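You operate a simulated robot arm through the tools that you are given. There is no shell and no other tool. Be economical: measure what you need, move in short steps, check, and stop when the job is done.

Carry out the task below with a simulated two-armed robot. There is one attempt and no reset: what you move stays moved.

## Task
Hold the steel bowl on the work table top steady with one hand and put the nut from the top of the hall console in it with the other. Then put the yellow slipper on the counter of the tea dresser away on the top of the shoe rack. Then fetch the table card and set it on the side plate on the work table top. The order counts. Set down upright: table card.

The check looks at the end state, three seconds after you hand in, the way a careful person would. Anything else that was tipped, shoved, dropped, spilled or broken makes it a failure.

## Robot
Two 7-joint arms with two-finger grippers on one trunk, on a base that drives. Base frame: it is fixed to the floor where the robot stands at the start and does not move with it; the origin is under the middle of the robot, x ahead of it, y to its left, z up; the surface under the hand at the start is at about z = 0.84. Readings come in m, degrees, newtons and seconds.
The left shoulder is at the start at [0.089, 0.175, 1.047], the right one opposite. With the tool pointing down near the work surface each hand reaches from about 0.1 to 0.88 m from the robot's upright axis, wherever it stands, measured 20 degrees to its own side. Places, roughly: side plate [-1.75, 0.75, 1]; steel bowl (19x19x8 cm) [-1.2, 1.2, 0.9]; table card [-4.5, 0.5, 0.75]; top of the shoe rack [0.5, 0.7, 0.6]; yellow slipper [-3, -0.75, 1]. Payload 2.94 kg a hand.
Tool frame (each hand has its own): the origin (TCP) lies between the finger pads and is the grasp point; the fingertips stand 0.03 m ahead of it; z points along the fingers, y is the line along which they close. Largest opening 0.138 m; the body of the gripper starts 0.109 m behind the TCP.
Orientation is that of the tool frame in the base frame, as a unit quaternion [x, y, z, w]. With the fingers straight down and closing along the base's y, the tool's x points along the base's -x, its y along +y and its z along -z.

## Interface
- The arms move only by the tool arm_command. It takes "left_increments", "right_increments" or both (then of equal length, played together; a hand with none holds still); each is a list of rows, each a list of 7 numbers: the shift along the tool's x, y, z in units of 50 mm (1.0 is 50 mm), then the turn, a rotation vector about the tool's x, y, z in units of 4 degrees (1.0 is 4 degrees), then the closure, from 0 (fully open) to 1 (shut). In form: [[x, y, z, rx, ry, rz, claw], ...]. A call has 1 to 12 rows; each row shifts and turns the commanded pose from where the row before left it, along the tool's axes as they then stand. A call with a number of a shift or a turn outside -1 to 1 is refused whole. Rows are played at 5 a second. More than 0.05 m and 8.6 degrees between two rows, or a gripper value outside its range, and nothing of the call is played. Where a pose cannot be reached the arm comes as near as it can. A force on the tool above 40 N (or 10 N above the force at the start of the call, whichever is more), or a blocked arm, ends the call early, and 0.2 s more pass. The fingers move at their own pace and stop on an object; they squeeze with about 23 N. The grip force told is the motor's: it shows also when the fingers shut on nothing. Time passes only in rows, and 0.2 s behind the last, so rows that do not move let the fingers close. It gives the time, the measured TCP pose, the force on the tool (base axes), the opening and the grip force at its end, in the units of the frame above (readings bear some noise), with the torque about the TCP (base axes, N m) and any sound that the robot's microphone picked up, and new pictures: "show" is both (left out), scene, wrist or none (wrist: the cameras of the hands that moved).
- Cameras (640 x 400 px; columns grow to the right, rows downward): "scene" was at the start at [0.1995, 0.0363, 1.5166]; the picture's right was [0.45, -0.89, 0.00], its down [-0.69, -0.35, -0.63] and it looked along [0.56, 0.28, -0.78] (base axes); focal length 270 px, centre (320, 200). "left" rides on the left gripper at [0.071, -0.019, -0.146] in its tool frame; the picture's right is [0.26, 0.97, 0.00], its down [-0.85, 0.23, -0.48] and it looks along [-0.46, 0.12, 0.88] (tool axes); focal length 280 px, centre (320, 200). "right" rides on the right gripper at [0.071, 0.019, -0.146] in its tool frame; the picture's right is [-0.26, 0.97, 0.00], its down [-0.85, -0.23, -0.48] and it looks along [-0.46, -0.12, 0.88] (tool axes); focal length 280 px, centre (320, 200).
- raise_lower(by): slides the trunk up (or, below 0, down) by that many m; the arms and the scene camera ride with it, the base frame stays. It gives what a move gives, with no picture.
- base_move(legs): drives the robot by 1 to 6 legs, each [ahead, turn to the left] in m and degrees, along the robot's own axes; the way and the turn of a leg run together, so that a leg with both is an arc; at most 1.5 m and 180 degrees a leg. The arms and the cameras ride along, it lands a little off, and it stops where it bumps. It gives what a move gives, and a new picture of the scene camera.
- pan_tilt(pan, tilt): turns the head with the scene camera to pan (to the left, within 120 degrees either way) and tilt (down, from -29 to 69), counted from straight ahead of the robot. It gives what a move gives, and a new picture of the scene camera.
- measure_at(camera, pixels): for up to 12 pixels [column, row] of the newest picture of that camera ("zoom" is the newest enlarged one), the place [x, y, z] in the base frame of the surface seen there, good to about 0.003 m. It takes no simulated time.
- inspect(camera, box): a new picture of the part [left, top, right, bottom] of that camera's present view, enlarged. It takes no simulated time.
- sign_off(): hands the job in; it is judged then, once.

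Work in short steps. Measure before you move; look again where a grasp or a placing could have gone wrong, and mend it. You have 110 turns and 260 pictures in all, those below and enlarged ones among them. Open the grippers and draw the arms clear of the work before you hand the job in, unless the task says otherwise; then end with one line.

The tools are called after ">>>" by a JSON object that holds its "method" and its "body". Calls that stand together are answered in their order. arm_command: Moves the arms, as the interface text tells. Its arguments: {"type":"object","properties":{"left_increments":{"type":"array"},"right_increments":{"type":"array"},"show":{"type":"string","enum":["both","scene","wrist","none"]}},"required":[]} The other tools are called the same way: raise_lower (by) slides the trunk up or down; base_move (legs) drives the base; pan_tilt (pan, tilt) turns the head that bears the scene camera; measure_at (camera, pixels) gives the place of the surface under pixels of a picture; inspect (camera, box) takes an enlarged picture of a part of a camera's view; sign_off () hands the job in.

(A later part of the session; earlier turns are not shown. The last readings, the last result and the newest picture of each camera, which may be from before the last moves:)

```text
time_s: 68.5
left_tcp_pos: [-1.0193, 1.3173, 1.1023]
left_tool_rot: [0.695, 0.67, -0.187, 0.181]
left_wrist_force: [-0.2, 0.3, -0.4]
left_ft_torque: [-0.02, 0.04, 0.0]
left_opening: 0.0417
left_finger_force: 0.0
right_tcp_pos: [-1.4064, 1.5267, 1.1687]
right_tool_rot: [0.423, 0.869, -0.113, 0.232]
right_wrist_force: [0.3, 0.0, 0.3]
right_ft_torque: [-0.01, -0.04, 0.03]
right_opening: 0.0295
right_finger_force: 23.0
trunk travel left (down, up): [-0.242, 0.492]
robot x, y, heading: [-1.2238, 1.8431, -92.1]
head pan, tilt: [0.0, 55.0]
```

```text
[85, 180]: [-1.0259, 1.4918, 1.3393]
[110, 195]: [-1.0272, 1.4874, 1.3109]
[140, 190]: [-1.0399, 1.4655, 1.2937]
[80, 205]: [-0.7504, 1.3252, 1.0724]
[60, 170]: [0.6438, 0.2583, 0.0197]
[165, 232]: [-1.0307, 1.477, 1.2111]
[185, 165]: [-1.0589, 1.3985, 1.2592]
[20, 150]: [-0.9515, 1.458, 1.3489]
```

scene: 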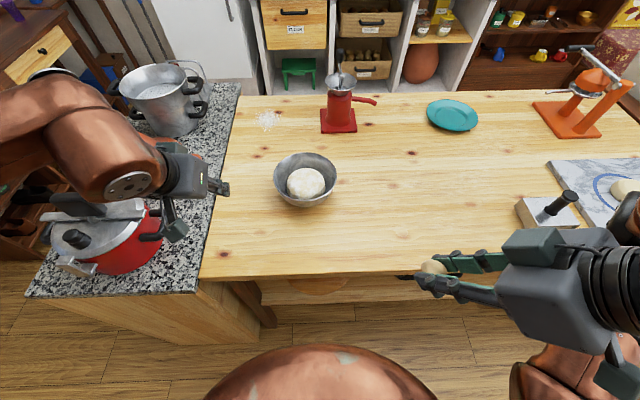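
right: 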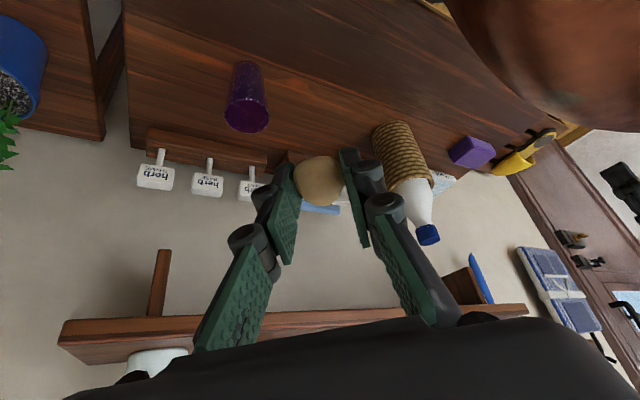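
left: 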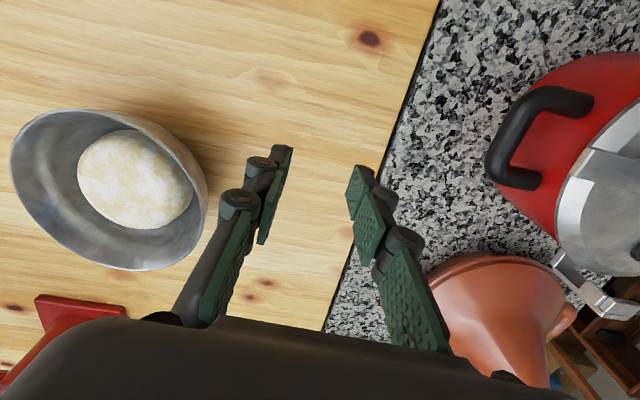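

Forearm sits at z≥1.29, well above the pot (1.07). Move to the pre-grasp point.

>>> {"method": "arm_command", "body": {"left_increments": [[-0.28, -0.49, 0.37, 0, 0, 0, 0.7], [-0.28, -0.49, 0.37, 0, 0, 0, 0.7], [-0.28, -0.49, 0.37, 0, 0, 0, 0.7], [-0.28, -0.49, 0.37, 0, 0, 0, 0.7], [0, 0, 0, 0, 0, 0, 0.7]], "show": "both"}}

```text
time_s: 69.7
left_tcp_pos: [-1.1034, 1.2455, 1.0639]
left_tool_rot: [0.693, 0.672, -0.186, 0.181]
left_wrist_force: [-0.2, -0.1, -0.7]
left_ft_torque: [-0.04, -0.02, -0.03]
left_opening: 0.0416
left_finger_force: 0.1
left hand out of reach, approached as far as the arm can: row 4
right_tcp_pos: [-1.4074, 1.5275, 1.1706]
right_tool_rot: [0.424, 0.868, -0.113, 0.233]
right_wrist_force: [-0.1, 0.3, -0.1]
right_ft_torque: [-0.01, -0.02, 0.03]
right_opening: 0.0295
right_finger_force: 23.4
trunk travel left (down, up): [-0.242, 0.492]
robot x, y, heading: [-1.2233, 1.8407, -92.2]
head pan, tilt: [0.0, 55.0]
```

scene: 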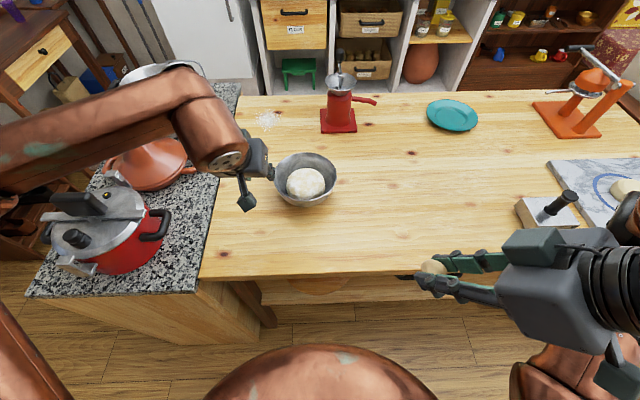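
left: 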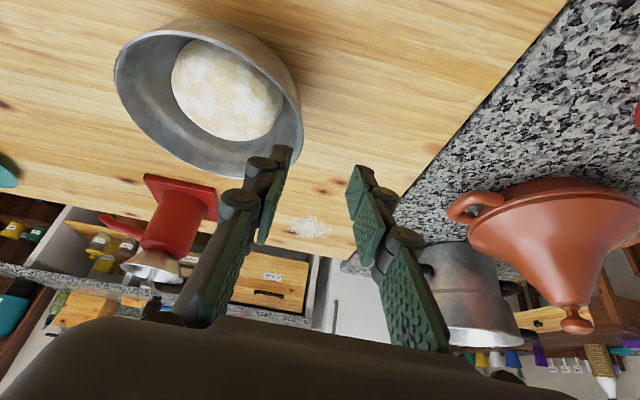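

The arm is near its limit; the base has room (0.41 m to the edge, and it stood ≈0.24 m from the console at start). Drive 0.1 m forward, hand at z 1.06 clears the rim.

>>> {"method": "base_move", "body": {"legs": [[0.1, 0]]}}

>>> {"method": "inspect", "body": {"camera": "left", "box": [0, 0, 640, 400]}}

```text
time_s: 70.9
left_tcp_pos: [-1.106, 1.1497, 1.0683]
left_tool_rot: [0.694, 0.67, -0.189, 0.182]
left_wrist_force: [0.2, 0.2, -0.1]
left_ft_torque: [-0.04, -0.01, 0.02]
left_opening: 0.0414
left_finger_force: 0.1
right_tcp_pos: [-1.4103, 1.4329, 1.1732]
right_tool_rot: [0.422, 0.868, -0.116, 0.234]
right_wrist_force: [0.3, 0.5, 0.2]
right_ft_torque: [-0.1, 0.01, -0.03]
right_opening: 0.0295
right_finger_force: 22.3
trunk travel left (down, up): [-0.242, 0.492]
robot x, y, heading: [-1.2279, 1.7395, -91.8]
head pan, tilt: [0.0, 55.0]
```

scene: 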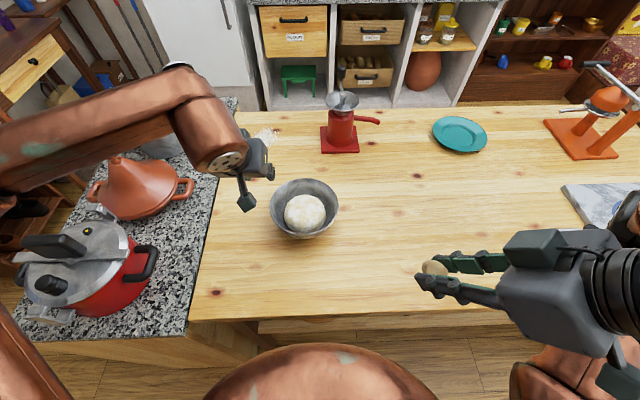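

```text
1.00 times, centred on (320, 200) of left (not enlarged: the box is as wide or as high as the picture)
```

zoom: 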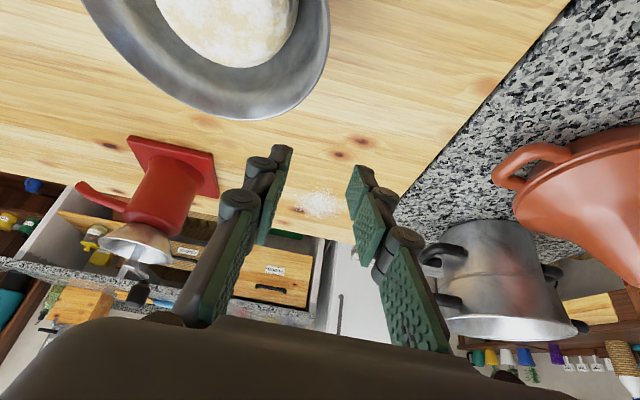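

Measure rim points in this wrist view and scene to place the grip precisely.

>>> {"method": "measure_at", "body": {"camera": "zoom", "pixels": [[328, 40], [329, 20], [326, 60], [318, 80], [245, 110], [130, 70], [300, 30], [292, 20], [310, 92]]}}

>>> {"method": "measure_at", "body": {"camera": "scene", "pixels": [[304, 181], [271, 205], [337, 205], [272, 210], [304, 212], [304, 236], [336, 212]]}}

```text
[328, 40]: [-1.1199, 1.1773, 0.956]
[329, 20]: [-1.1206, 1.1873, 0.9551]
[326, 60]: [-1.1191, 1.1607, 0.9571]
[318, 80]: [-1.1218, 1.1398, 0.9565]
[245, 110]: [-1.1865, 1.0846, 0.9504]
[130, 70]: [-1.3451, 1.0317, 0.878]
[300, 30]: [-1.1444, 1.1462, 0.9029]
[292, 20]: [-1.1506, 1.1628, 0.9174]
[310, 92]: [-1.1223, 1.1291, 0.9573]
```

```text
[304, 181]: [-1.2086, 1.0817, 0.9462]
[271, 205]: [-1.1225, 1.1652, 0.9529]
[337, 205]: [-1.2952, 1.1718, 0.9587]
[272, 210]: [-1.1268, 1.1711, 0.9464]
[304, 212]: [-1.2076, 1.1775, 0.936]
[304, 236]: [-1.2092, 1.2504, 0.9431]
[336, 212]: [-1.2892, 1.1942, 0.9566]
```

Rim's left point is (-1.119, 1.17, 0.957), centre (-1.2085, 1.167). Back the hand to the pre-grasp line.

>>> {"method": "arm_command", "body": {"left_increments": [[0.825, -0.17, -0.27, 0, 0, 0, 0.7], [0.825, -0.17, -0.27, 0, 0, 0, 0.7], [0, 0, 0, 0, 0, 0, 0.7]], "show": "wrist"}}

```text
time_s: 71.7
left_tcp_pos: [-1.1198, 1.2321, 1.0465]
left_tool_rot: [0.694, 0.671, -0.188, 0.181]
left_wrist_force: [0.2, 0.5, 0.2]
left_ft_torque: [-0.01, 0.05, 0.0]
left_opening: 0.0412
left_finger_force: 0.0
right_tcp_pos: [-1.4095, 1.4287, 1.171]
right_tool_rot: [0.423, 0.868, -0.115, 0.233]
right_wrist_force: [0.1, 0.2, 0.2]
right_ft_torque: [-0.01, -0.01, 0.04]
right_opening: 0.0296
right_finger_force: 23.2
trunk travel left (down, up): [-0.242, 0.492]
robot x, y, heading: [-1.2292, 1.7409, -92.0]
head pan, tilt: [0.0, 55.0]
```

left: 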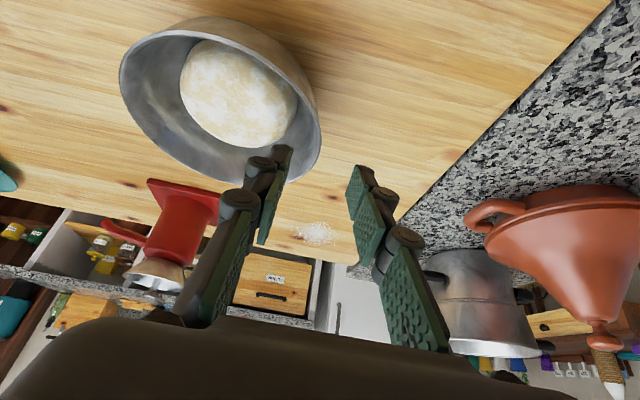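

Advance along the tool axis so the rim enters between the fingers.

>>> {"method": "arm_command", "body": {"left_increments": [[0, 0, 0.48, 0, 0, 0, 0.7], [0, 0, 0.48, 0, 0, 0, 0.7], [0, 0, 0.48, 0, 0, 0, 0.7], [0, 0, 0.48, 0, 0, 0, 0.7], [0, 0, 0, 0, 0, 0, 0.7]], "show": "both"}}

```text
time_s: 72.9
left_tcp_pos: [-1.1152, 1.1857, 0.9768]
left_tool_rot: [0.693, 0.672, -0.188, 0.181]
left_wrist_force: [-0.6, 0.4, -0.5]
left_ft_torque: [0.0, -0.02, 0.03]
left_opening: 0.0414
left_finger_force: 0.1
left hand out of reach, approached as far as the arm can: row 3, 4
right_tcp_pos: [-1.4092, 1.4279, 1.1706]
right_tool_rot: [0.423, 0.868, -0.114, 0.233]
right_wrist_force: [0.2, 0.1, 1.3]
right_ft_torque: [-0.01, 0.02, -0.02]
right_opening: 0.0293
right_finger_force: 23.1
trunk travel left (down, up): [-0.242, 0.492]
robot x, y, heading: [-1.2276, 1.7397, -92.1]
head pan, tilt: [0.0, 55.0]
```

scene: 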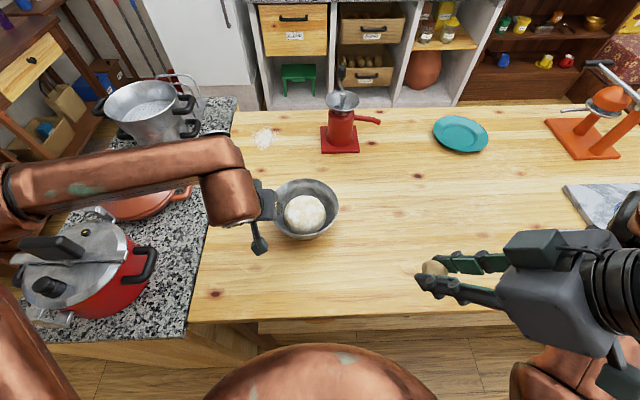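
left: 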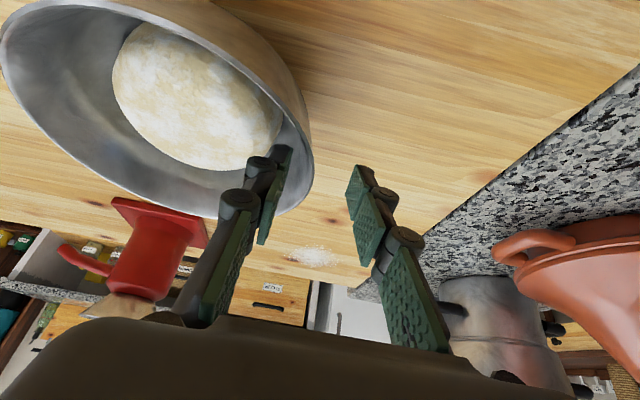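

The inner finger is just inside the rim; the arm is short of reach by ~15 mm down, so I lower with the trunk by 18 mm instead.

>>> {"method": "raise_lower", "body": {"by": -0.018}}

>>> {"method": "inspect", "body": {"camera": "left", "box": [140, 80, 460, 280]}}

```text
time_s: 73.5
left_tcp_pos: [-1.115, 1.1863, 0.9602]
left_tool_rot: [0.694, 0.671, -0.189, 0.181]
left_wrist_force: [-1.4, -0.5, 0.2]
left_ft_torque: [-0.05, -0.01, -0.02]
left_opening: 0.0416
left_finger_force: 0.1
right_tcp_pos: [-1.4097, 1.4281, 1.1543]
right_tool_rot: [0.423, 0.868, -0.116, 0.233]
right_wrist_force: [-0.2, 0.1, -0.2]
right_ft_torque: [0.0, 0.03, 0.01]
right_opening: 0.0292
right_finger_force: 23.1
trunk travel left (down, up): [-0.224, 0.51]
robot x, y, heading: [-1.2307, 1.7437, -92.0]
head pan, tilt: [0.0, 55.0]
```

```text
2.00 times, centred on (300, 180) of left
```

zoom: 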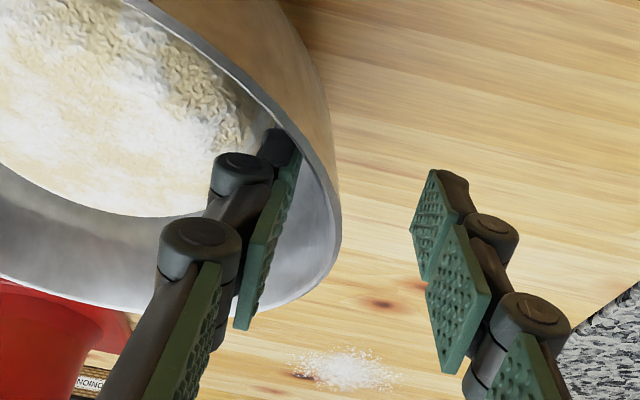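

Inner finger is close to the wall, outer far. Shift the hand 8 mm inward so that closing is balanced.

>>> {"method": "arm_command", "body": {"left_increments": [[0, -0.16, 0, 0, 0, 0, 0.7], [0, 0, 0, 0, 0, 0, 0.75]], "show": "wrist"}}

```text
time_s: 74.1
left_tcp_pos: [-1.1168, 1.185, 0.9593]
left_tool_rot: [0.694, 0.671, -0.188, 0.18]
left_wrist_force: [-2.0, 0.2, 0.5]
left_ft_torque: [0.02, 0.05, 0.02]
left_opening: 0.0356
left_finger_force: 1.2
left hand out of reach, approached as far as the arm can: row 1
right_tcp_pos: [-1.41, 1.4277, 1.1537]
right_tool_rot: [0.423, 0.868, -0.115, 0.232]
right_wrist_force: [0.3, -0.2, 0.9]
right_ft_torque: [0.01, 0.01, 0.01]
right_opening: 0.0291
right_finger_force: 23.1
trunk travel left (down, up): [-0.224, 0.51]
robot x, y, heading: [-1.233, 1.7413, -91.7]
head pan, tilt: [0.0, 55.0]
```

left: 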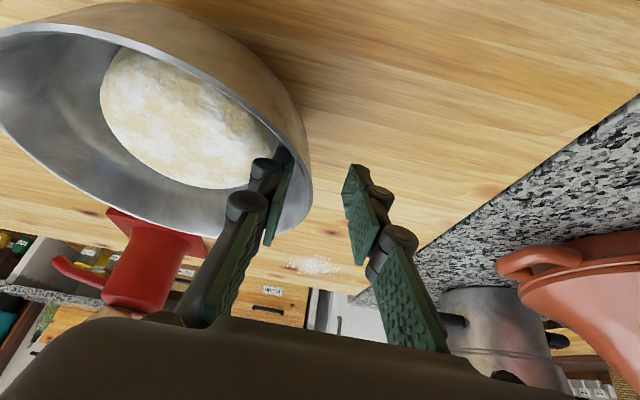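

A few millimetres of shift on closing is harmless; close on the rim gradually.

>>> {"method": "arm_command", "body": {"left_increments": [[0, 0, 0, 0, 0, 0, 0.82], [0, 0, 0, 0, 0, 0, 0.88], [0, 0, 0, 0, 0, 0, 0.94], [0, 0, 0, 0, 0, 0, 1], [0, 0, 0, 0, 0, 0, 1], [0, 0, 0, 0, 0, 0, 1]], "show": "both"}}

```text
time_s: 75.5
left_tcp_pos: [-1.1156, 1.1862, 0.9591]
left_tool_rot: [0.693, 0.672, -0.188, 0.182]
left_wrist_force: [0.6, -3.6, 5.1]
left_ft_torque: [-0.08, 0.67, 0.44]
left_opening: 0.0143
left_finger_force: 22.9
right_tcp_pos: [-1.4102, 1.4286, 1.1521]
right_tool_rot: [0.423, 0.868, -0.114, 0.233]
right_wrist_force: [-0.6, 0.3, 0.5]
right_ft_torque: [0.01, -0.02, 0.01]
right_opening: 0.0293
right_finger_force: 22.8
trunk travel left (down, up): [-0.224, 0.51]
robot x, y, heading: [-1.2294, 1.7428, -91.9]
head pan, tilt: [0.0, 55.0]
```

scene: 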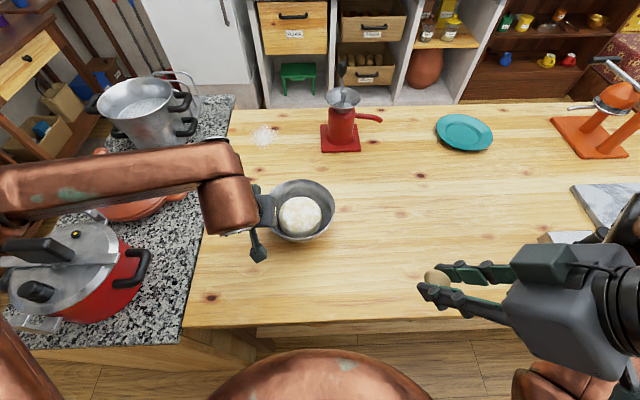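
left: 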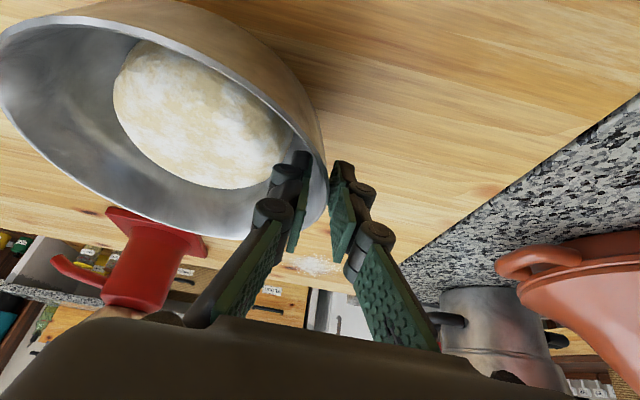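

Bowl is gripped (14 mm, pads on the rim). Measure its present rim and dough position for the drop.

>>> {"method": "measure_at", "body": {"camera": "scene", "pixels": [[300, 181], [334, 208], [332, 215], [300, 217], [325, 228], [322, 215], [310, 234], [300, 238], [318, 220], [437, 277], [315, 190]]}}

>>> {"method": "inspect", "body": {"camera": "scene", "box": [240, 160, 368, 240]}}

```text
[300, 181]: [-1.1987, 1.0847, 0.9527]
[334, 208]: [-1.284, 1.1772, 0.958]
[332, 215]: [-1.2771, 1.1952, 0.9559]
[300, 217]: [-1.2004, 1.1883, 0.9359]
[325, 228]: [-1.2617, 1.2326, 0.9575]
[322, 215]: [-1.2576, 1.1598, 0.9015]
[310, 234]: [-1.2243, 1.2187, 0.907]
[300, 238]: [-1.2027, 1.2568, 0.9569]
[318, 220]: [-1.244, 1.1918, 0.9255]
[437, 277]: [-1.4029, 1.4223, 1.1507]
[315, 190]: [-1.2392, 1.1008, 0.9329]
```

```text
5.00 times, centred on (304, 200) of scene
```

zoom: 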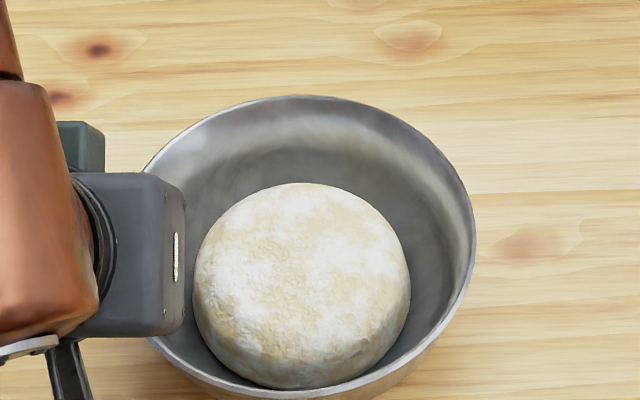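

Drop point chosen: the gap right of the dough at (-1.255, 1.15). Bring the right hand to a pre-point 12 cm back along its axis.

>>> {"method": "arm_command", "body": {"right_increments": [[-0.59, -0.166, 0.615, 0, 0, 0, 1], [-0.59, -0.166, 0.615, 0, 0, 0, 1], [-0.59, -0.166, 0.615, 0, 0, 0, 1], [-0.59, -0.166, 0.615, 0, 0, 0, 1], [-0.59, -0.166, 0.615, 0, 0, 0, 1], [-0.59, -0.166, 0.615, 0, 0, 0, 1]], "show": "both"}}

```text
time_s: 76.9
left_tcp_pos: [-1.1148, 1.1863, 0.9608]
left_tool_rot: [0.694, 0.671, -0.189, 0.181]
left_wrist_force: [-0.7, -4.2, 7.1]
left_ft_torque: [0.11, 0.87, 0.34]
left_opening: 0.0139
left_finger_force: 22.8
right_tcp_pos: [-1.2974, 1.2027, 1.0826]
right_tool_rot: [0.423, 0.868, -0.115, 0.234]
right_wrist_force: [-0.4, 0.3, 0.1]
right_ft_torque: [0.0, 0.02, -0.02]
right_opening: 0.0296
right_finger_force: 23.3
trunk travel left (down, up): [-0.224, 0.51]
robot x, y, heading: [-1.2237, 1.7389, -92.1]
head pan, tilt: [0.0, 55.0]
```

scene: 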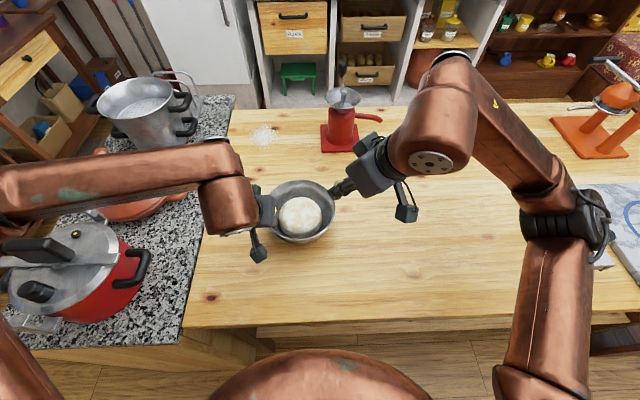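
right: 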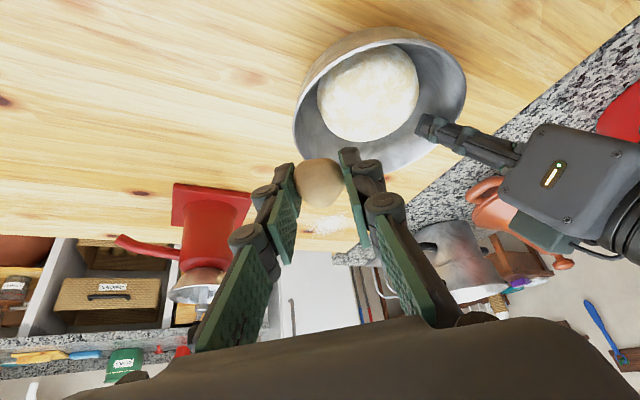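

Advance 12 cm along the axis to the drop point and look.

>>> {"method": "arm_command", "body": {"right_increments": [[0, 0, 0.6, 0, 0, 0, 1], [0, 0, 0.6, 0, 0, 0, 1], [0, 0, 0.6, 0, 0, 0, 1], [0, 0, 0.6, 0, 0, 0, 1]], "show": "both"}}

```text
time_s: 78.1
left_tcp_pos: [-1.116, 1.187, 0.9613]
left_tool_rot: [0.693, 0.672, -0.19, 0.182]
left_wrist_force: [2.8, -1.5, 5.4]
left_ft_torque: [0.06, 0.39, 0.52]
left_opening: 0.0139
left_finger_force: 23.0
right_tcp_pos: [-1.262, 1.1538, 0.988]
right_tool_rot: [0.424, 0.865, -0.123, 0.24]
right_wrist_force: [-6.2, 5.3, 18.2]
right_ft_torque: [-0.13, 0.5, -0.19]
right_opening: 0.0295
right_finger_force: 23.0
trunk travel left (down, up): [-0.224, 0.51]
robot x, y, heading: [-1.2303, 1.741, -92.4]
head pan, tilt: [0.0, 55.0]
stopped in row 4 (right hand): the force on the tool passed its limit at 45 N (the readings are from after the stop); the commanded pose is now the measured one
```

scene: 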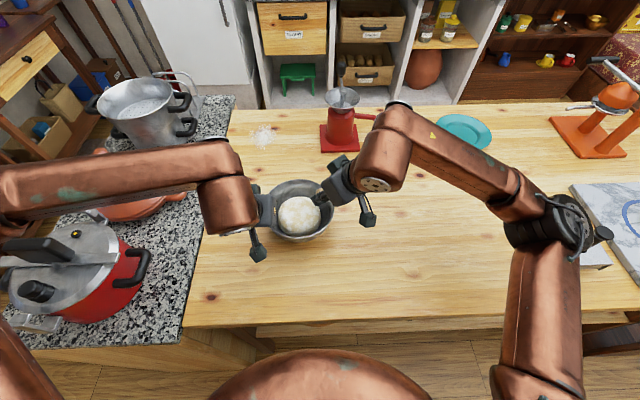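
right: 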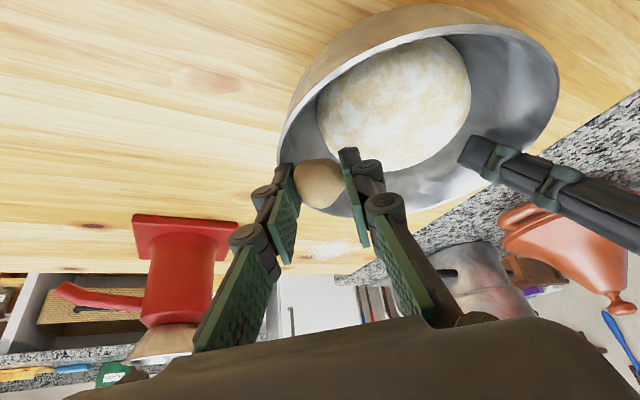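

The outer finger touched the rim (45 N, stopped; bowl held). Back off 15 mm and shift 16 mm inward.

>>> {"method": "arm_command", "body": {"right_increments": [[0, 0, -0.3, 0, 0, 0, 1], [0, 0.32, 0, 0, 0, 0, 1], [0, 0, 0, 0, 0, 0, 1]], "show": "wrist"}}

>>> {"method": "inspect", "body": {"camera": "scene", "box": [240, 160, 368, 240]}}

```text
time_s: 78.9
left_tcp_pos: [-1.1143, 1.1849, 0.9591]
left_tool_rot: [0.694, 0.671, -0.188, 0.182]
left_wrist_force: [-0.8, -2.9, 5.0]
left_ft_torque: [-0.09, 0.74, 0.32]
left_opening: 0.0131
left_finger_force: 22.6
right_tcp_pos: [-1.2528, 1.1688, 0.9959]
right_tool_rot: [0.425, 0.865, -0.12, 0.237]
right_wrist_force: [0.3, -0.1, -0.2]
right_ft_torque: [-0.04, 0.0, 0.02]
right_opening: 0.0295
right_finger_force: 23.0
trunk travel left (down, up): [-0.224, 0.51]
robot x, y, heading: [-1.2301, 1.7394, -92.0]
head pan, tilt: [0.0, 55.0]
```

right: 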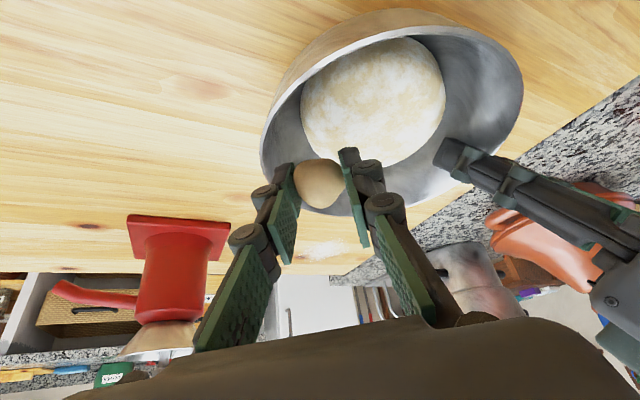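

```text
5.00 times, centred on (304, 200) of scene
```

zoom: 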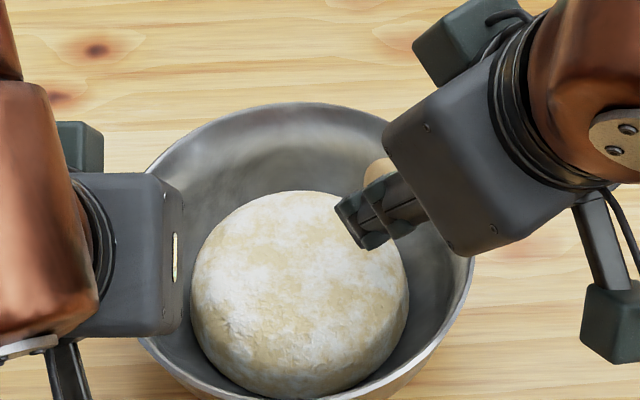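

Nut is now above the gap on the right inside the rim. Advance 8 mm and open modestly to release.

>>> {"method": "arm_command", "body": {"right_increments": [[0, 0, 0.16, 0, 0, 0, 1], [0, 0, 0, 0, 0, 0, 0.7], [0, 0, 0, 0, 0, 0, 0.66], [0, 0, 0, 0, 0, 0, 0.66], [0, 0, 0, 0, 0, 0, 0.66]], "show": "both"}}

```text
time_s: 80.1
left_tcp_pos: [-1.1156, 1.1852, 0.9596]
left_tool_rot: [0.693, 0.672, -0.188, 0.182]
left_wrist_force: [-2.3, -2.0, 3.7]
left_ft_torque: [-0.03, 0.82, 0.29]
left_opening: 0.0129
left_finger_force: 23.1
right_tcp_pos: [-1.2516, 1.1663, 0.9897]
right_tool_rot: [0.424, 0.866, -0.12, 0.238]
right_wrist_force: [0.4, 0.9, 0.5]
right_ft_torque: [-0.03, 0.03, -0.01]
right_opening: 0.0464
right_finger_force: 0.1
trunk travel left (down, up): [-0.224, 0.51]
robot x, y, heading: [-1.2278, 1.74, -92.3]
head pan, tilt: [0.0, 55.0]
```

scene: 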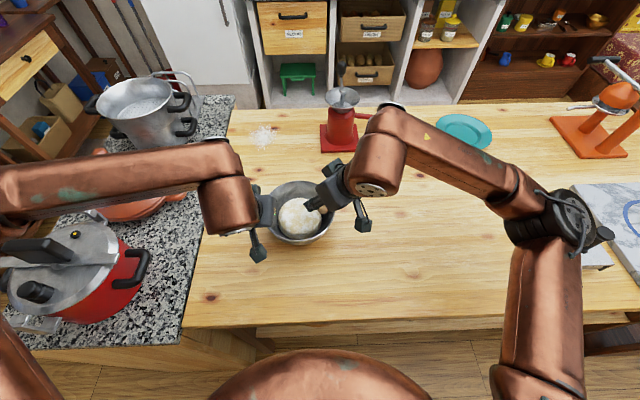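
right: 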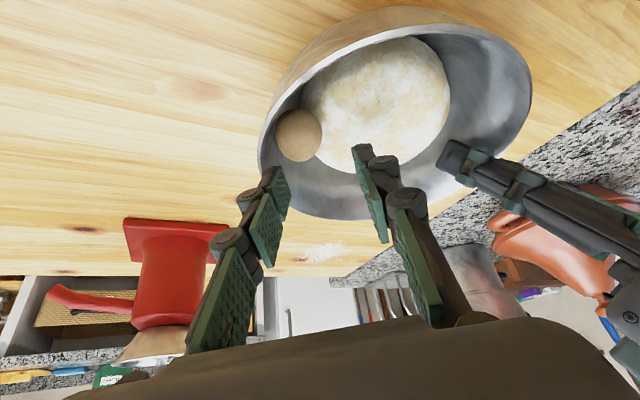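

The nut rests in the bowl between dough and wall. Withdraw the right hand up its axis and back.

>>> {"method": "arm_command", "body": {"right_increments": [[0, 0, -0.6, 0, 0, 0, 0.66], [0, 0, -0.6, 0, 0, 0, 0.66], [0, 0, -0.6, 0, 0, 0, 0.66], [0.59, 0.166, -0.615, 0, 0, 0, 0.66], [0.59, 0.166, -0.615, 0, 0, 0, 0.66], [0.59, 0.166, -0.615, 0, 0, 0, 0.66], [0.59, 0.166, -0.615, 0, 0, 0, 0.66], [0.59, 0.166, -0.615, 0, 0, 0, 0.66], [0.59, 0.166, -0.615, 0, 0, 0, 0.66]], "show": "scene"}}

>>> {"method": "inspect", "body": {"camera": "scene", "box": [240, 160, 368, 240]}}

```text
time_s: 82.1
left_tcp_pos: [-1.1156, 1.1854, 0.9589]
left_tool_rot: [0.694, 0.671, -0.189, 0.182]
left_wrist_force: [-0.1, -1.9, 4.9]
left_ft_torque: [-0.05, 0.81, 0.28]
left_opening: 0.013
left_finger_force: 22.6
right_tcp_pos: [-1.3904, 1.4284, 1.1344]
right_tool_rot: [0.425, 0.865, -0.12, 0.238]
right_wrist_force: [-0.8, 0.6, 0.6]
right_ft_torque: [0.0, 0.02, -0.01]
right_opening: 0.0469
right_finger_force: 0.0
trunk travel left (down, up): [-0.224, 0.51]
robot x, y, heading: [-1.2242, 1.7385, -92.2]
head pan, tilt: [0.0, 55.0]
```

scene: 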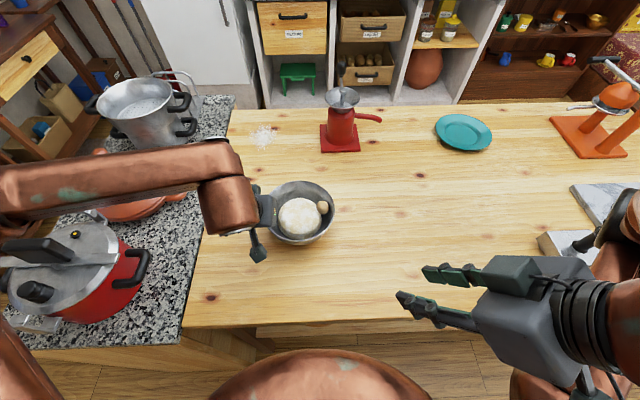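

```text
5.00 times, centred on (304, 200) of scene
```

zoom: 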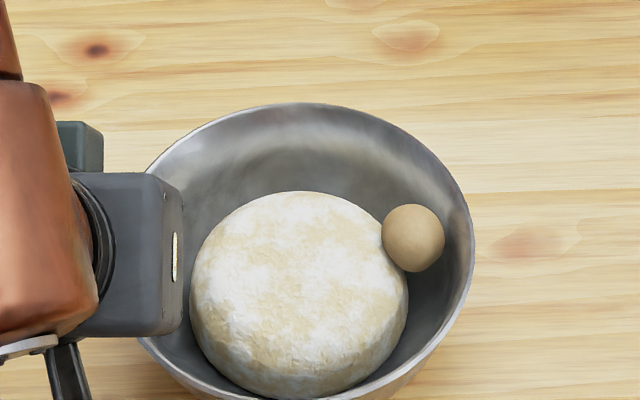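

Nut in bowl confirmed. Open the left hand slightly and withdraw along its axis.

>>> {"method": "arm_command", "body": {"left_increments": [[0, 0, 0, 0, 0, 0, 0.9], [0, 0, 0, 0, 0, 0, 0.82], [0, 0, 0, 0, 0, 0, 0.8], [0, 0, -0.4, 0, 0, 0, 0.8], [0, 0, -0.6, 0, 0, 0, 0.8], [0, 0, -0.8, 0, 0, 0, 0.8], [0, 0, -0.8, 0, 0, 0, 0.8], [0, 0, -0.8, 0, 0, 0, 0.8]], "show": "both"}}

```text
time_s: 83.9
left_tcp_pos: [-1.1124, 1.2726, 1.1064]
left_tool_rot: [0.694, 0.671, -0.188, 0.182]
left_wrist_force: [0.1, 1.0, 0.0]
left_ft_torque: [-0.02, -0.02, -0.04]
left_opening: 0.0274
left_finger_force: 0.0
right_tcp_pos: [-1.3899, 1.4298, 1.134]
right_tool_rot: [0.424, 0.866, -0.12, 0.238]
right_wrist_force: [0.2, -0.2, -0.1]
right_ft_torque: [-0.01, -0.01, -0.01]
right_opening: 0.0469
right_finger_force: 0.0
trunk travel left (down, up): [-0.224, 0.51]
robot x, y, heading: [-1.2287, 1.7405, -92.3]
head pan, tilt: [0.0, 55.0]
```

scene: 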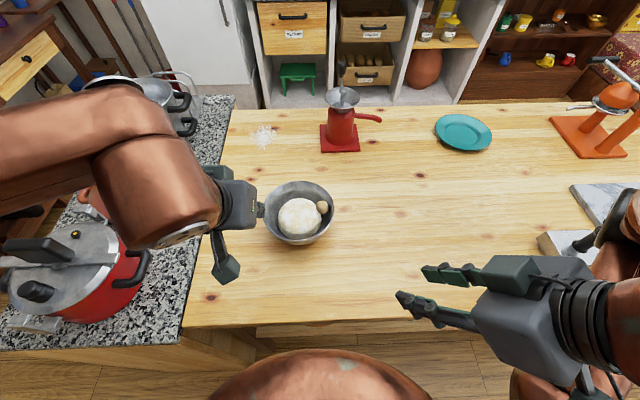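
left: 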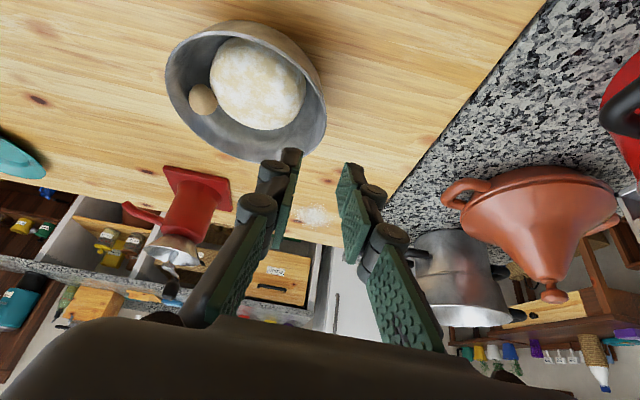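

Bowl stands steady with the nut. Next the slipper: raise the trunk, back away and survey to the west (−x) for a route.

>>> {"method": "raise_lower", "body": {"by": 0.3}}

>>> {"method": "base_move", "body": {"legs": [[-0.25, 0]]}}

>>> {"method": "pan_tilt", "body": {"pan": -50, "tilt": 25}}

```text
time_s: 86.9
left_tcp_pos: [-1.112, 1.2719, 1.4063]
left_tool_rot: [0.694, 0.671, -0.187, 0.181]
left_wrist_force: [0.4, -0.9, -0.8]
left_ft_torque: [0.01, 0.02, 0.01]
left_opening: 0.0276
left_finger_force: 0.0
right_tcp_pos: [-1.3907, 1.4287, 1.4354]
right_tool_rot: [0.425, 0.866, -0.12, 0.237]
right_wrist_force: [0.5, -0.1, -0.2]
right_ft_torque: [0.02, -0.03, -0.02]
right_opening: 0.0472
right_finger_force: 0.1
trunk travel left (down, up): [-0.524, 0.21]
robot x, y, heading: [-1.2294, 1.7402, -91.9]
head pan, tilt: [0.0, 55.0]
```

```text
time_s: 88.7
left_tcp_pos: [-1.1025, 1.5241, 1.4063]
left_tool_rot: [0.693, 0.671, -0.188, 0.181]
left_wrist_force: [0.1, -0.4, -0.6]
left_ft_torque: [-0.01, 0.0, -0.01]
left_opening: 0.0274
left_finger_force: 0.1
right_tcp_pos: [-1.3809, 1.681, 1.435]
right_tool_rot: [0.424, 0.866, -0.119, 0.237]
right_wrist_force: [0.5, 0.9, 0.3]
right_ft_torque: [-0.02, -0.03, 0.0]
right_opening: 0.0472
right_finger_force: 0.0
trunk travel left (down, up): [-0.524, 0.21]
robot x, y, heading: [-1.2198, 1.9901, -92.2]
head pan, tilt: [0.0, 55.0]
```

scene: 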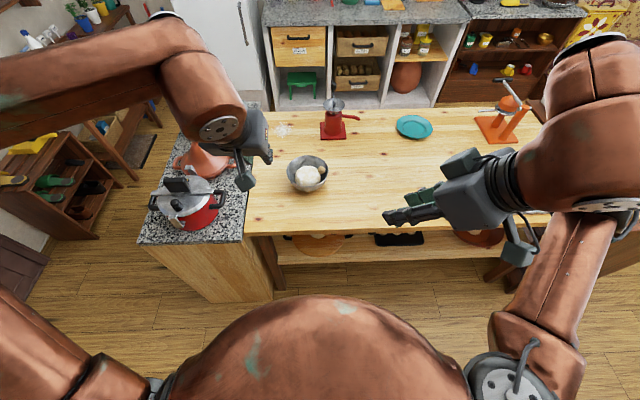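

```text
time_s: 89.9
left_tcp_pos: [-1.1023, 1.5246, 1.4046]
left_tool_rot: [0.694, 0.671, -0.188, 0.182]
left_wrist_force: [-0.9, 0.0, 1.1]
left_ft_torque: [0.01, -0.01, 0.0]
left_opening: 0.0277
left_finger_force: 0.0
right_tcp_pos: [-1.38, 1.6815, 1.4356]
right_tool_rot: [0.424, 0.866, -0.119, 0.237]
right_wrist_force: [-0.6, -0.1, -1.5]
right_ft_torque: [-0.01, 0.01, 0.02]
right_opening: 0.0472
right_finger_force: 0.1
trunk travel left (down, up): [-0.524, 0.21]
robot x, y, heading: [-1.2245, 1.996, -92.3]
head pan, tilt: [-50.0, 25.0]
```

scene: 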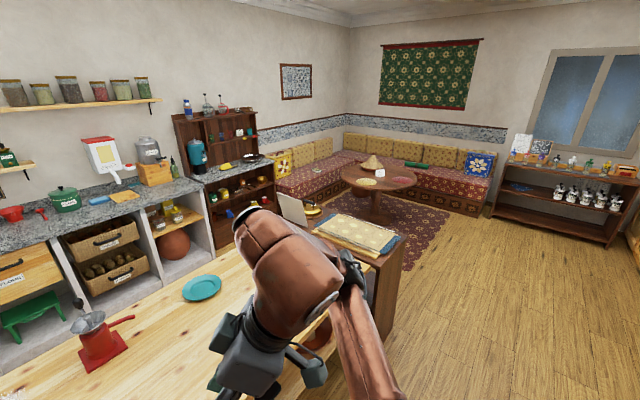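

Measure the dresser, slipper, round table, cards and the desk at the table's end.

>>> {"method": "measure_at", "body": {"camera": "scene", "pixels": [[225, 167], [235, 163], [378, 175], [372, 160], [415, 165], [400, 240], [400, 280], [400, 330], [520, 150], [450, 260], [490, 215], [275, 250]]}}

>>> {"method": "inspect", "body": {"camera": "scene", "box": [160, 100, 320, 200]}}

>>> {"method": "inspect", "body": {"camera": "scene", "box": [300, 120, 460, 220]}}

>>> {"method": "inspect", "body": {"camera": "scene", "box": [480, 120, 640, 220]}}

```text
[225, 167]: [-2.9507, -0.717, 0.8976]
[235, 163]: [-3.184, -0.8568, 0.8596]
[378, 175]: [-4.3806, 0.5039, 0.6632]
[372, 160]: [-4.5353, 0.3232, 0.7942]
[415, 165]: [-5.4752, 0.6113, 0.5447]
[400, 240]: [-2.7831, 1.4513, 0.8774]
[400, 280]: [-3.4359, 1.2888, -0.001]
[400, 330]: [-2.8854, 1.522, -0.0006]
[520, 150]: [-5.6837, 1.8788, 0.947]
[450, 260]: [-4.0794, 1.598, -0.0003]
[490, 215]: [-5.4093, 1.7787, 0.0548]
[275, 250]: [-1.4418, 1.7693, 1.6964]
```

```text
4.00 times, centred on (240, 150) of scene
```

zoom: 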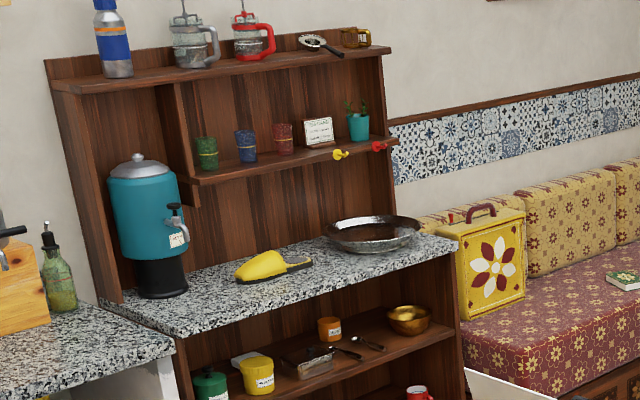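

```text
4.00 times, centred on (380, 170) of scene
```

zoom: 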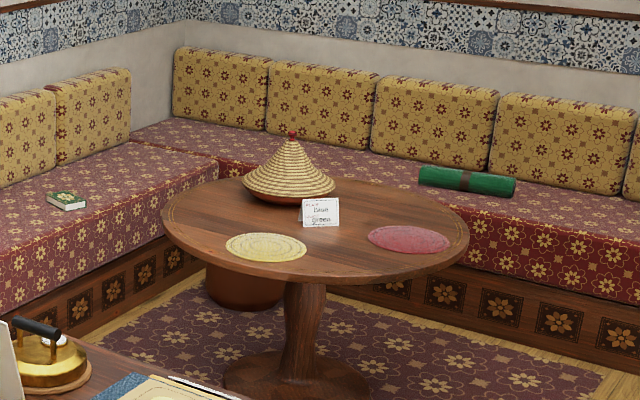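

```text
4.00 times, centred on (560, 170) of scene
```

zoom: 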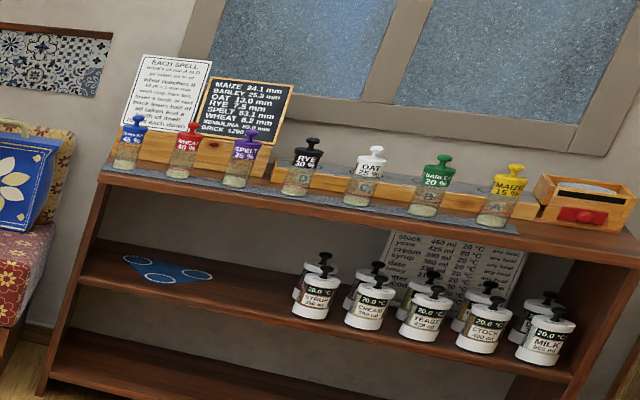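

Slipper on the tea dresser at (-2.95,-0.72); the table card stands on the round table near (-4.45,0.5). Drive west along y≈2, then south between the desk and round table.

>>> {"method": "base_move", "body": {"legs": [[0, -87.5], [1.5, 0], [0.68, 0], [0, 90], [1.0, 0]]}}

>>> {"method": "pan_tilt", "body": {"pan": 10, "tilt": 30}}

```text
time_s: 113.0
left_tcp_pos: [-3.2353, 0.5428, 1.4063]
left_tool_rot: [0.676, 0.689, -0.183, 0.186]
left_wrist_force: [0.0, -0.1, 0.2]
left_ft_torque: [0.02, -0.02, 0.02]
left_opening: 0.0274
left_finger_force: 0.0
right_tcp_pos: [-3.521, 0.6849, 1.435]
right_tool_rot: [0.402, 0.876, -0.113, 0.24]
right_wrist_force: [0.0, -1.1, -0.1]
right_ft_torque: [0.05, 0.03, -0.02]
right_opening: 0.047
right_finger_force: 0.1
trunk travel left (down, up): [-0.524, 0.21]
robot x, y, heading: [-3.3763, 1.0081, -89.3]
head pan, tilt: [-50.0, 25.0]
```

scene: 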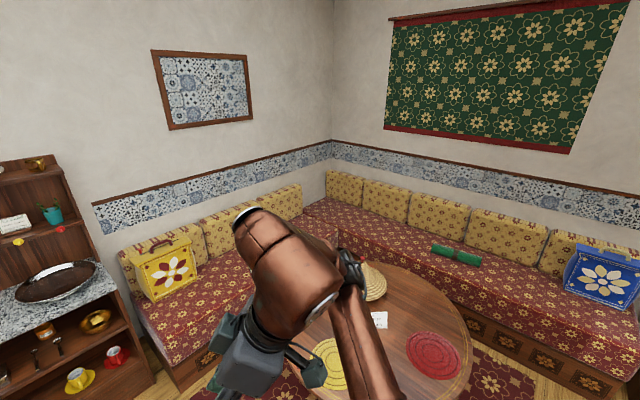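

```text
time_s: 114.3
left_tcp_pos: [-3.2351, 0.543, 1.4059]
left_tool_rot: [0.676, 0.689, -0.183, 0.186]
left_wrist_force: [0.8, -0.7, 0.2]
left_ft_torque: [-0.02, 0.0, 0.01]
left_opening: 0.0275
left_finger_force: 0.0
right_tcp_pos: [-3.5198, 0.6851, 1.435]
right_tool_rot: [0.403, 0.876, -0.114, 0.24]
right_wrist_force: [-0.1, -0.3, 0.5]
right_ft_torque: [-0.02, -0.02, -0.03]
right_opening: 0.0468
right_finger_force: 0.1
trunk travel left (down, up): [-0.524, 0.21]
robot x, y, heading: [-3.3751, 1.0049, -89.1]
head pan, tilt: [10.0, 30.0]
```

scene: 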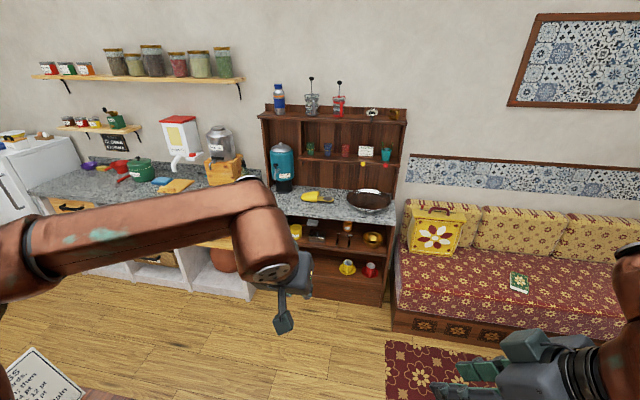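

Measure the slipper, dresser edges and the pan beside it.

>>> {"method": "inspect", "body": {"camera": "scene", "box": [260, 140, 420, 240]}}

>>> {"method": "measure_at", "body": {"camera": "scene", "pixels": [[302, 197], [310, 197], [332, 199], [316, 192], [316, 202], [300, 212], [385, 222], [370, 195], [285, 170], [345, 202], [330, 165], [400, 215]]}}

```text
4.00 times, centred on (340, 190) of scene
```

zoom: 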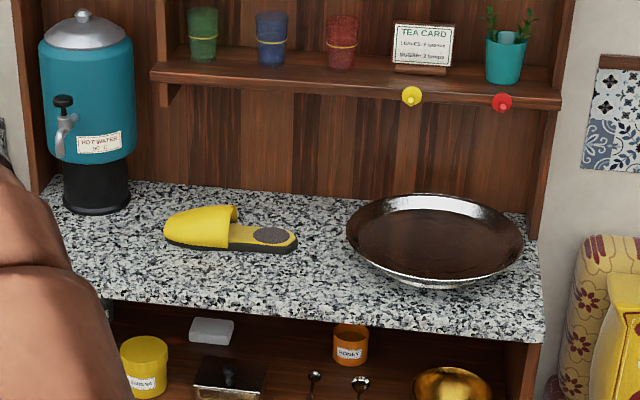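

```text
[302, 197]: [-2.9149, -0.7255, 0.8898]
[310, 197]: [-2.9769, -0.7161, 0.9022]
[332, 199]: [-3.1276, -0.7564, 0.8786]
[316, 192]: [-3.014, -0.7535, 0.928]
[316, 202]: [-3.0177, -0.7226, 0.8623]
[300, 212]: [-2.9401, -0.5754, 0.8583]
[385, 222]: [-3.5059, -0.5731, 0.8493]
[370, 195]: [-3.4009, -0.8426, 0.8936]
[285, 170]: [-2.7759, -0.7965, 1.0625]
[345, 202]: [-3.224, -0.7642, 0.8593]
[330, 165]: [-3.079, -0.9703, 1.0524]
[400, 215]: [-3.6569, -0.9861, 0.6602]
```

Slipper: toe x≈-2.90, heel -3.16, y -0.70…-0.80, vamp top ≈0.93. Move the base to face the dresser with the slipper slightly right of centre.

>>> {"method": "base_move", "body": {"legs": [[0.9, 0], [0, 89], [0.5, 0], [0, -90]]}}

>>> {"method": "pan_tilt", "body": {"pan": 0, "tilt": 45}}

```text
time_s: 129.2
left_tcp_pos: [-2.7269, -0.363, 1.4063]
left_tool_rot: [0.683, 0.682, -0.184, 0.184]
left_wrist_force: [0.5, -0.3, 1.1]
left_ft_torque: [0.0, -0.01, 0.02]
left_opening: 0.0275
left_finger_force: 0.0
right_tcp_pos: [-3.01, -0.2148, 1.4346]
right_tool_rot: [0.41, 0.872, -0.115, 0.239]
right_wrist_force: [-0.6, -0.2, -0.2]
right_ft_torque: [0.01, 0.02, -0.01]
right_opening: 0.0469
right_finger_force: 0.1
trunk travel left (down, up): [-0.524, 0.21]
robot x, y, heading: [-2.8613, 0.1002, -90.6]
head pan, tilt: [10.0, 30.0]
```

scene: 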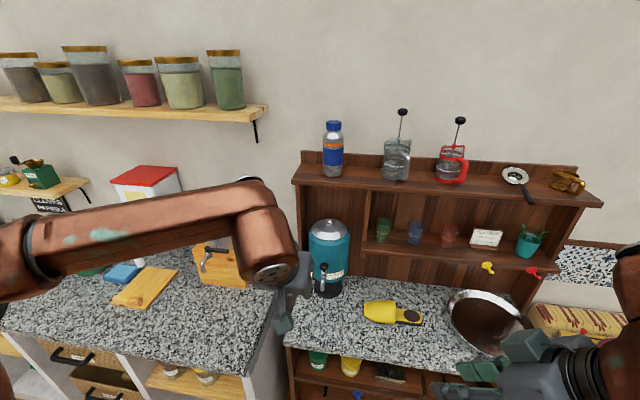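

```text
time_s: 130.0
left_tcp_pos: [-2.7274, -0.3628, 1.4061]
left_tool_rot: [0.683, 0.682, -0.184, 0.185]
left_wrist_force: [-0.2, 0.4, 0.3]
left_ft_torque: [0.05, 0.02, 0.01]
left_opening: 0.0277
left_finger_force: 0.0
right_tcp_pos: [-3.0103, -0.2146, 1.4352]
right_tool_rot: [0.411, 0.872, -0.116, 0.24]
right_wrist_force: [-0.6, -1.2, 0.5]
right_ft_torque: [0.01, 0.01, 0.01]
right_opening: 0.047
right_finger_force: 0.0
trunk travel left (down, up): [-0.524, 0.21]
robot x, y, heading: [-2.8601, 0.1022, -90.6]
head pan, tilt: [0.0, 45.0]
```

scene: 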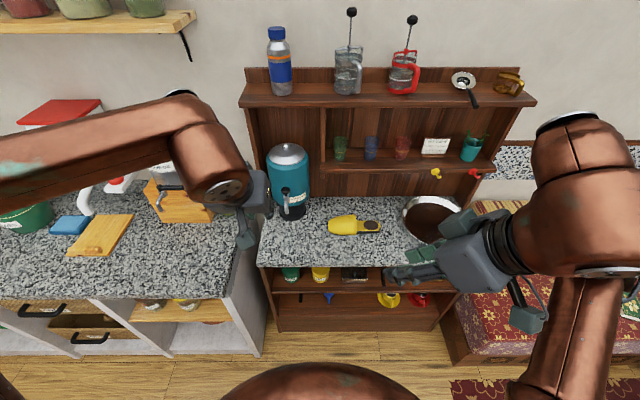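

Lower the trunk 0.2 m and yaw the right tool about the vertical by 48° so it closes along y (across the slipper).

>>> {"method": "raise_lower", "body": {"by": -0.2}}

>>> {"method": "arm_command", "body": {"right_increments": [[0, 0, 0, -0.5, 0, -0.866, 0.2], [0, 0, 0, -0.5, 0, -0.866, 0.2], [0, 0, 0, -0.5, 0, -0.866, 0.2], [0, 0, 0, -0.5, 0, -0.866, 0.2], [0, 0, 0, -0.5, 0, -0.866, 0.2], [0, 0, 0, -0.5, 0, -0.866, 0.2], [0, 0, 0, -0.5, 0, -0.866, 0.2], [0, 0, 0, -0.5, 0, -0.866, 0.2], [0, 0, 0, -0.5, 0, -0.866, 0.2], [0, 0, 0, -0.5, 0, -0.866, 0.2], [0, 0, 0, -0.5, 0, -0.866, 0.2], [0, 0, 0, -0.5, 0, -0.866, 0.2]], "show": "both"}}

```text
time_s: 132.2
left_tcp_pos: [-2.7278, -0.3633, 1.2067]
left_tool_rot: [0.683, 0.682, -0.184, 0.183]
left_wrist_force: [-0.7, -0.2, 1.1]
left_ft_torque: [-0.01, 0.0, 0.02]
left_opening: 0.0276
left_finger_force: 0.0
right_tcp_pos: [-3.0096, -0.2139, 1.2355]
right_tool_rot: [0.41, 0.872, -0.117, 0.24]
right_wrist_force: [0.9, 0.0, -0.3]
right_ft_torque: [-0.01, -0.01, 0.0]
right_opening: 0.0469
right_finger_force: 0.0
trunk travel left (down, up): [-0.324, 0.41]
robot x, y, heading: [-2.8562, 0.1033, -90.4]
head pan, tilt: [0.0, 45.0]
```

```text
time_s: 134.8
left_tcp_pos: [-2.7265, -0.3634, 1.2056]
left_tool_rot: [0.684, 0.681, -0.184, 0.184]
left_wrist_force: [-0.7, -0.2, 0.4]
left_ft_torque: [0.0, 0.0, 0.01]
left_opening: 0.0278
left_finger_force: 0.0
right_tcp_pos: [-3.0107, -0.2137, 1.2338]
right_tool_rot: [0.019, 0.965, -0.012, 0.261]
right_wrist_force: [0.3, -0.9, 0.0]
right_ft_torque: [0.02, 0.01, 0.0]
right_opening: 0.1105
right_finger_force: 0.1
trunk travel left (down, up): [-0.324, 0.41]
robot x, y, heading: [-2.8599, 0.1038, -90.4]
head pan, tilt: [0.0, 45.0]
```

scene: 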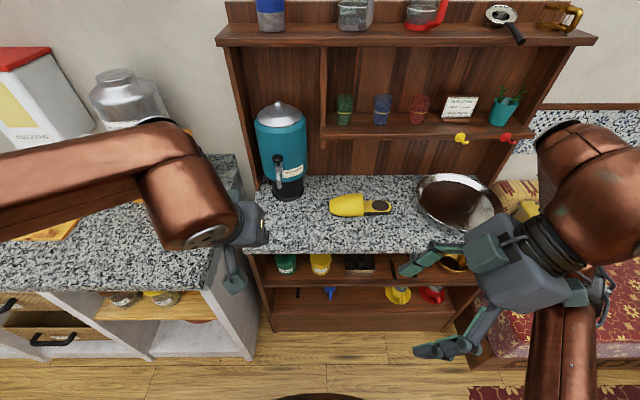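
right: 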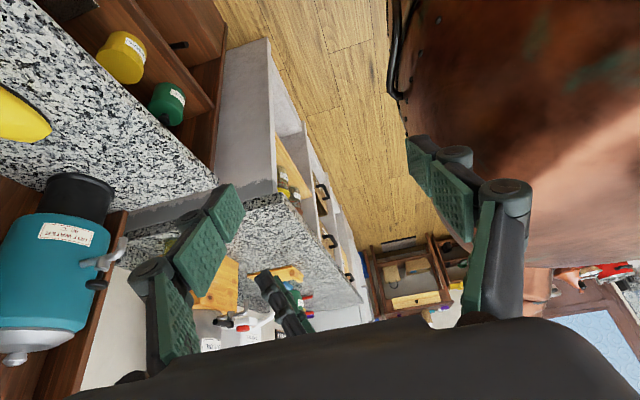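

Yaw done; the tool closes along y, pointing +x and down. Zoom on the slipper to pick the grasp.

>>> {"method": "inspect", "body": {"camera": "scene", "box": [310, 170, 422, 240]}}

>>> {"method": "measure_at", "body": {"camera": "zoom", "pixels": [[120, 205], [160, 150], [160, 245], [220, 150], [230, 200], [230, 245], [280, 150], [300, 190], [300, 255], [380, 205], [440, 205], [465, 215]]}}

```text
5.71 times, centred on (366, 205) of scene
```

zoom: 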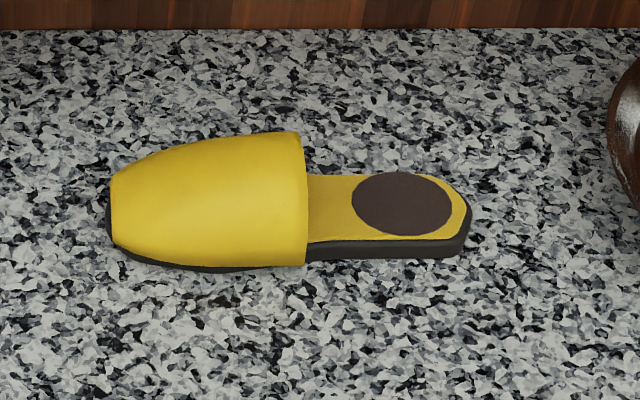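

```text
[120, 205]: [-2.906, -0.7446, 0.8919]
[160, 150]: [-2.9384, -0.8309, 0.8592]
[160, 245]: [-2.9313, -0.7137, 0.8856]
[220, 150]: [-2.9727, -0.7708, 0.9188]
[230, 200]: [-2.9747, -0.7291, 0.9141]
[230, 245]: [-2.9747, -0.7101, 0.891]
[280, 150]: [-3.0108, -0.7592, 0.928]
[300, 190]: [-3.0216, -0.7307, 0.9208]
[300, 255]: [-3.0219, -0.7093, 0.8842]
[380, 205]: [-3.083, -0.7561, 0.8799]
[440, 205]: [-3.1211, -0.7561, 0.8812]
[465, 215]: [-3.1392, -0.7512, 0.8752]
```

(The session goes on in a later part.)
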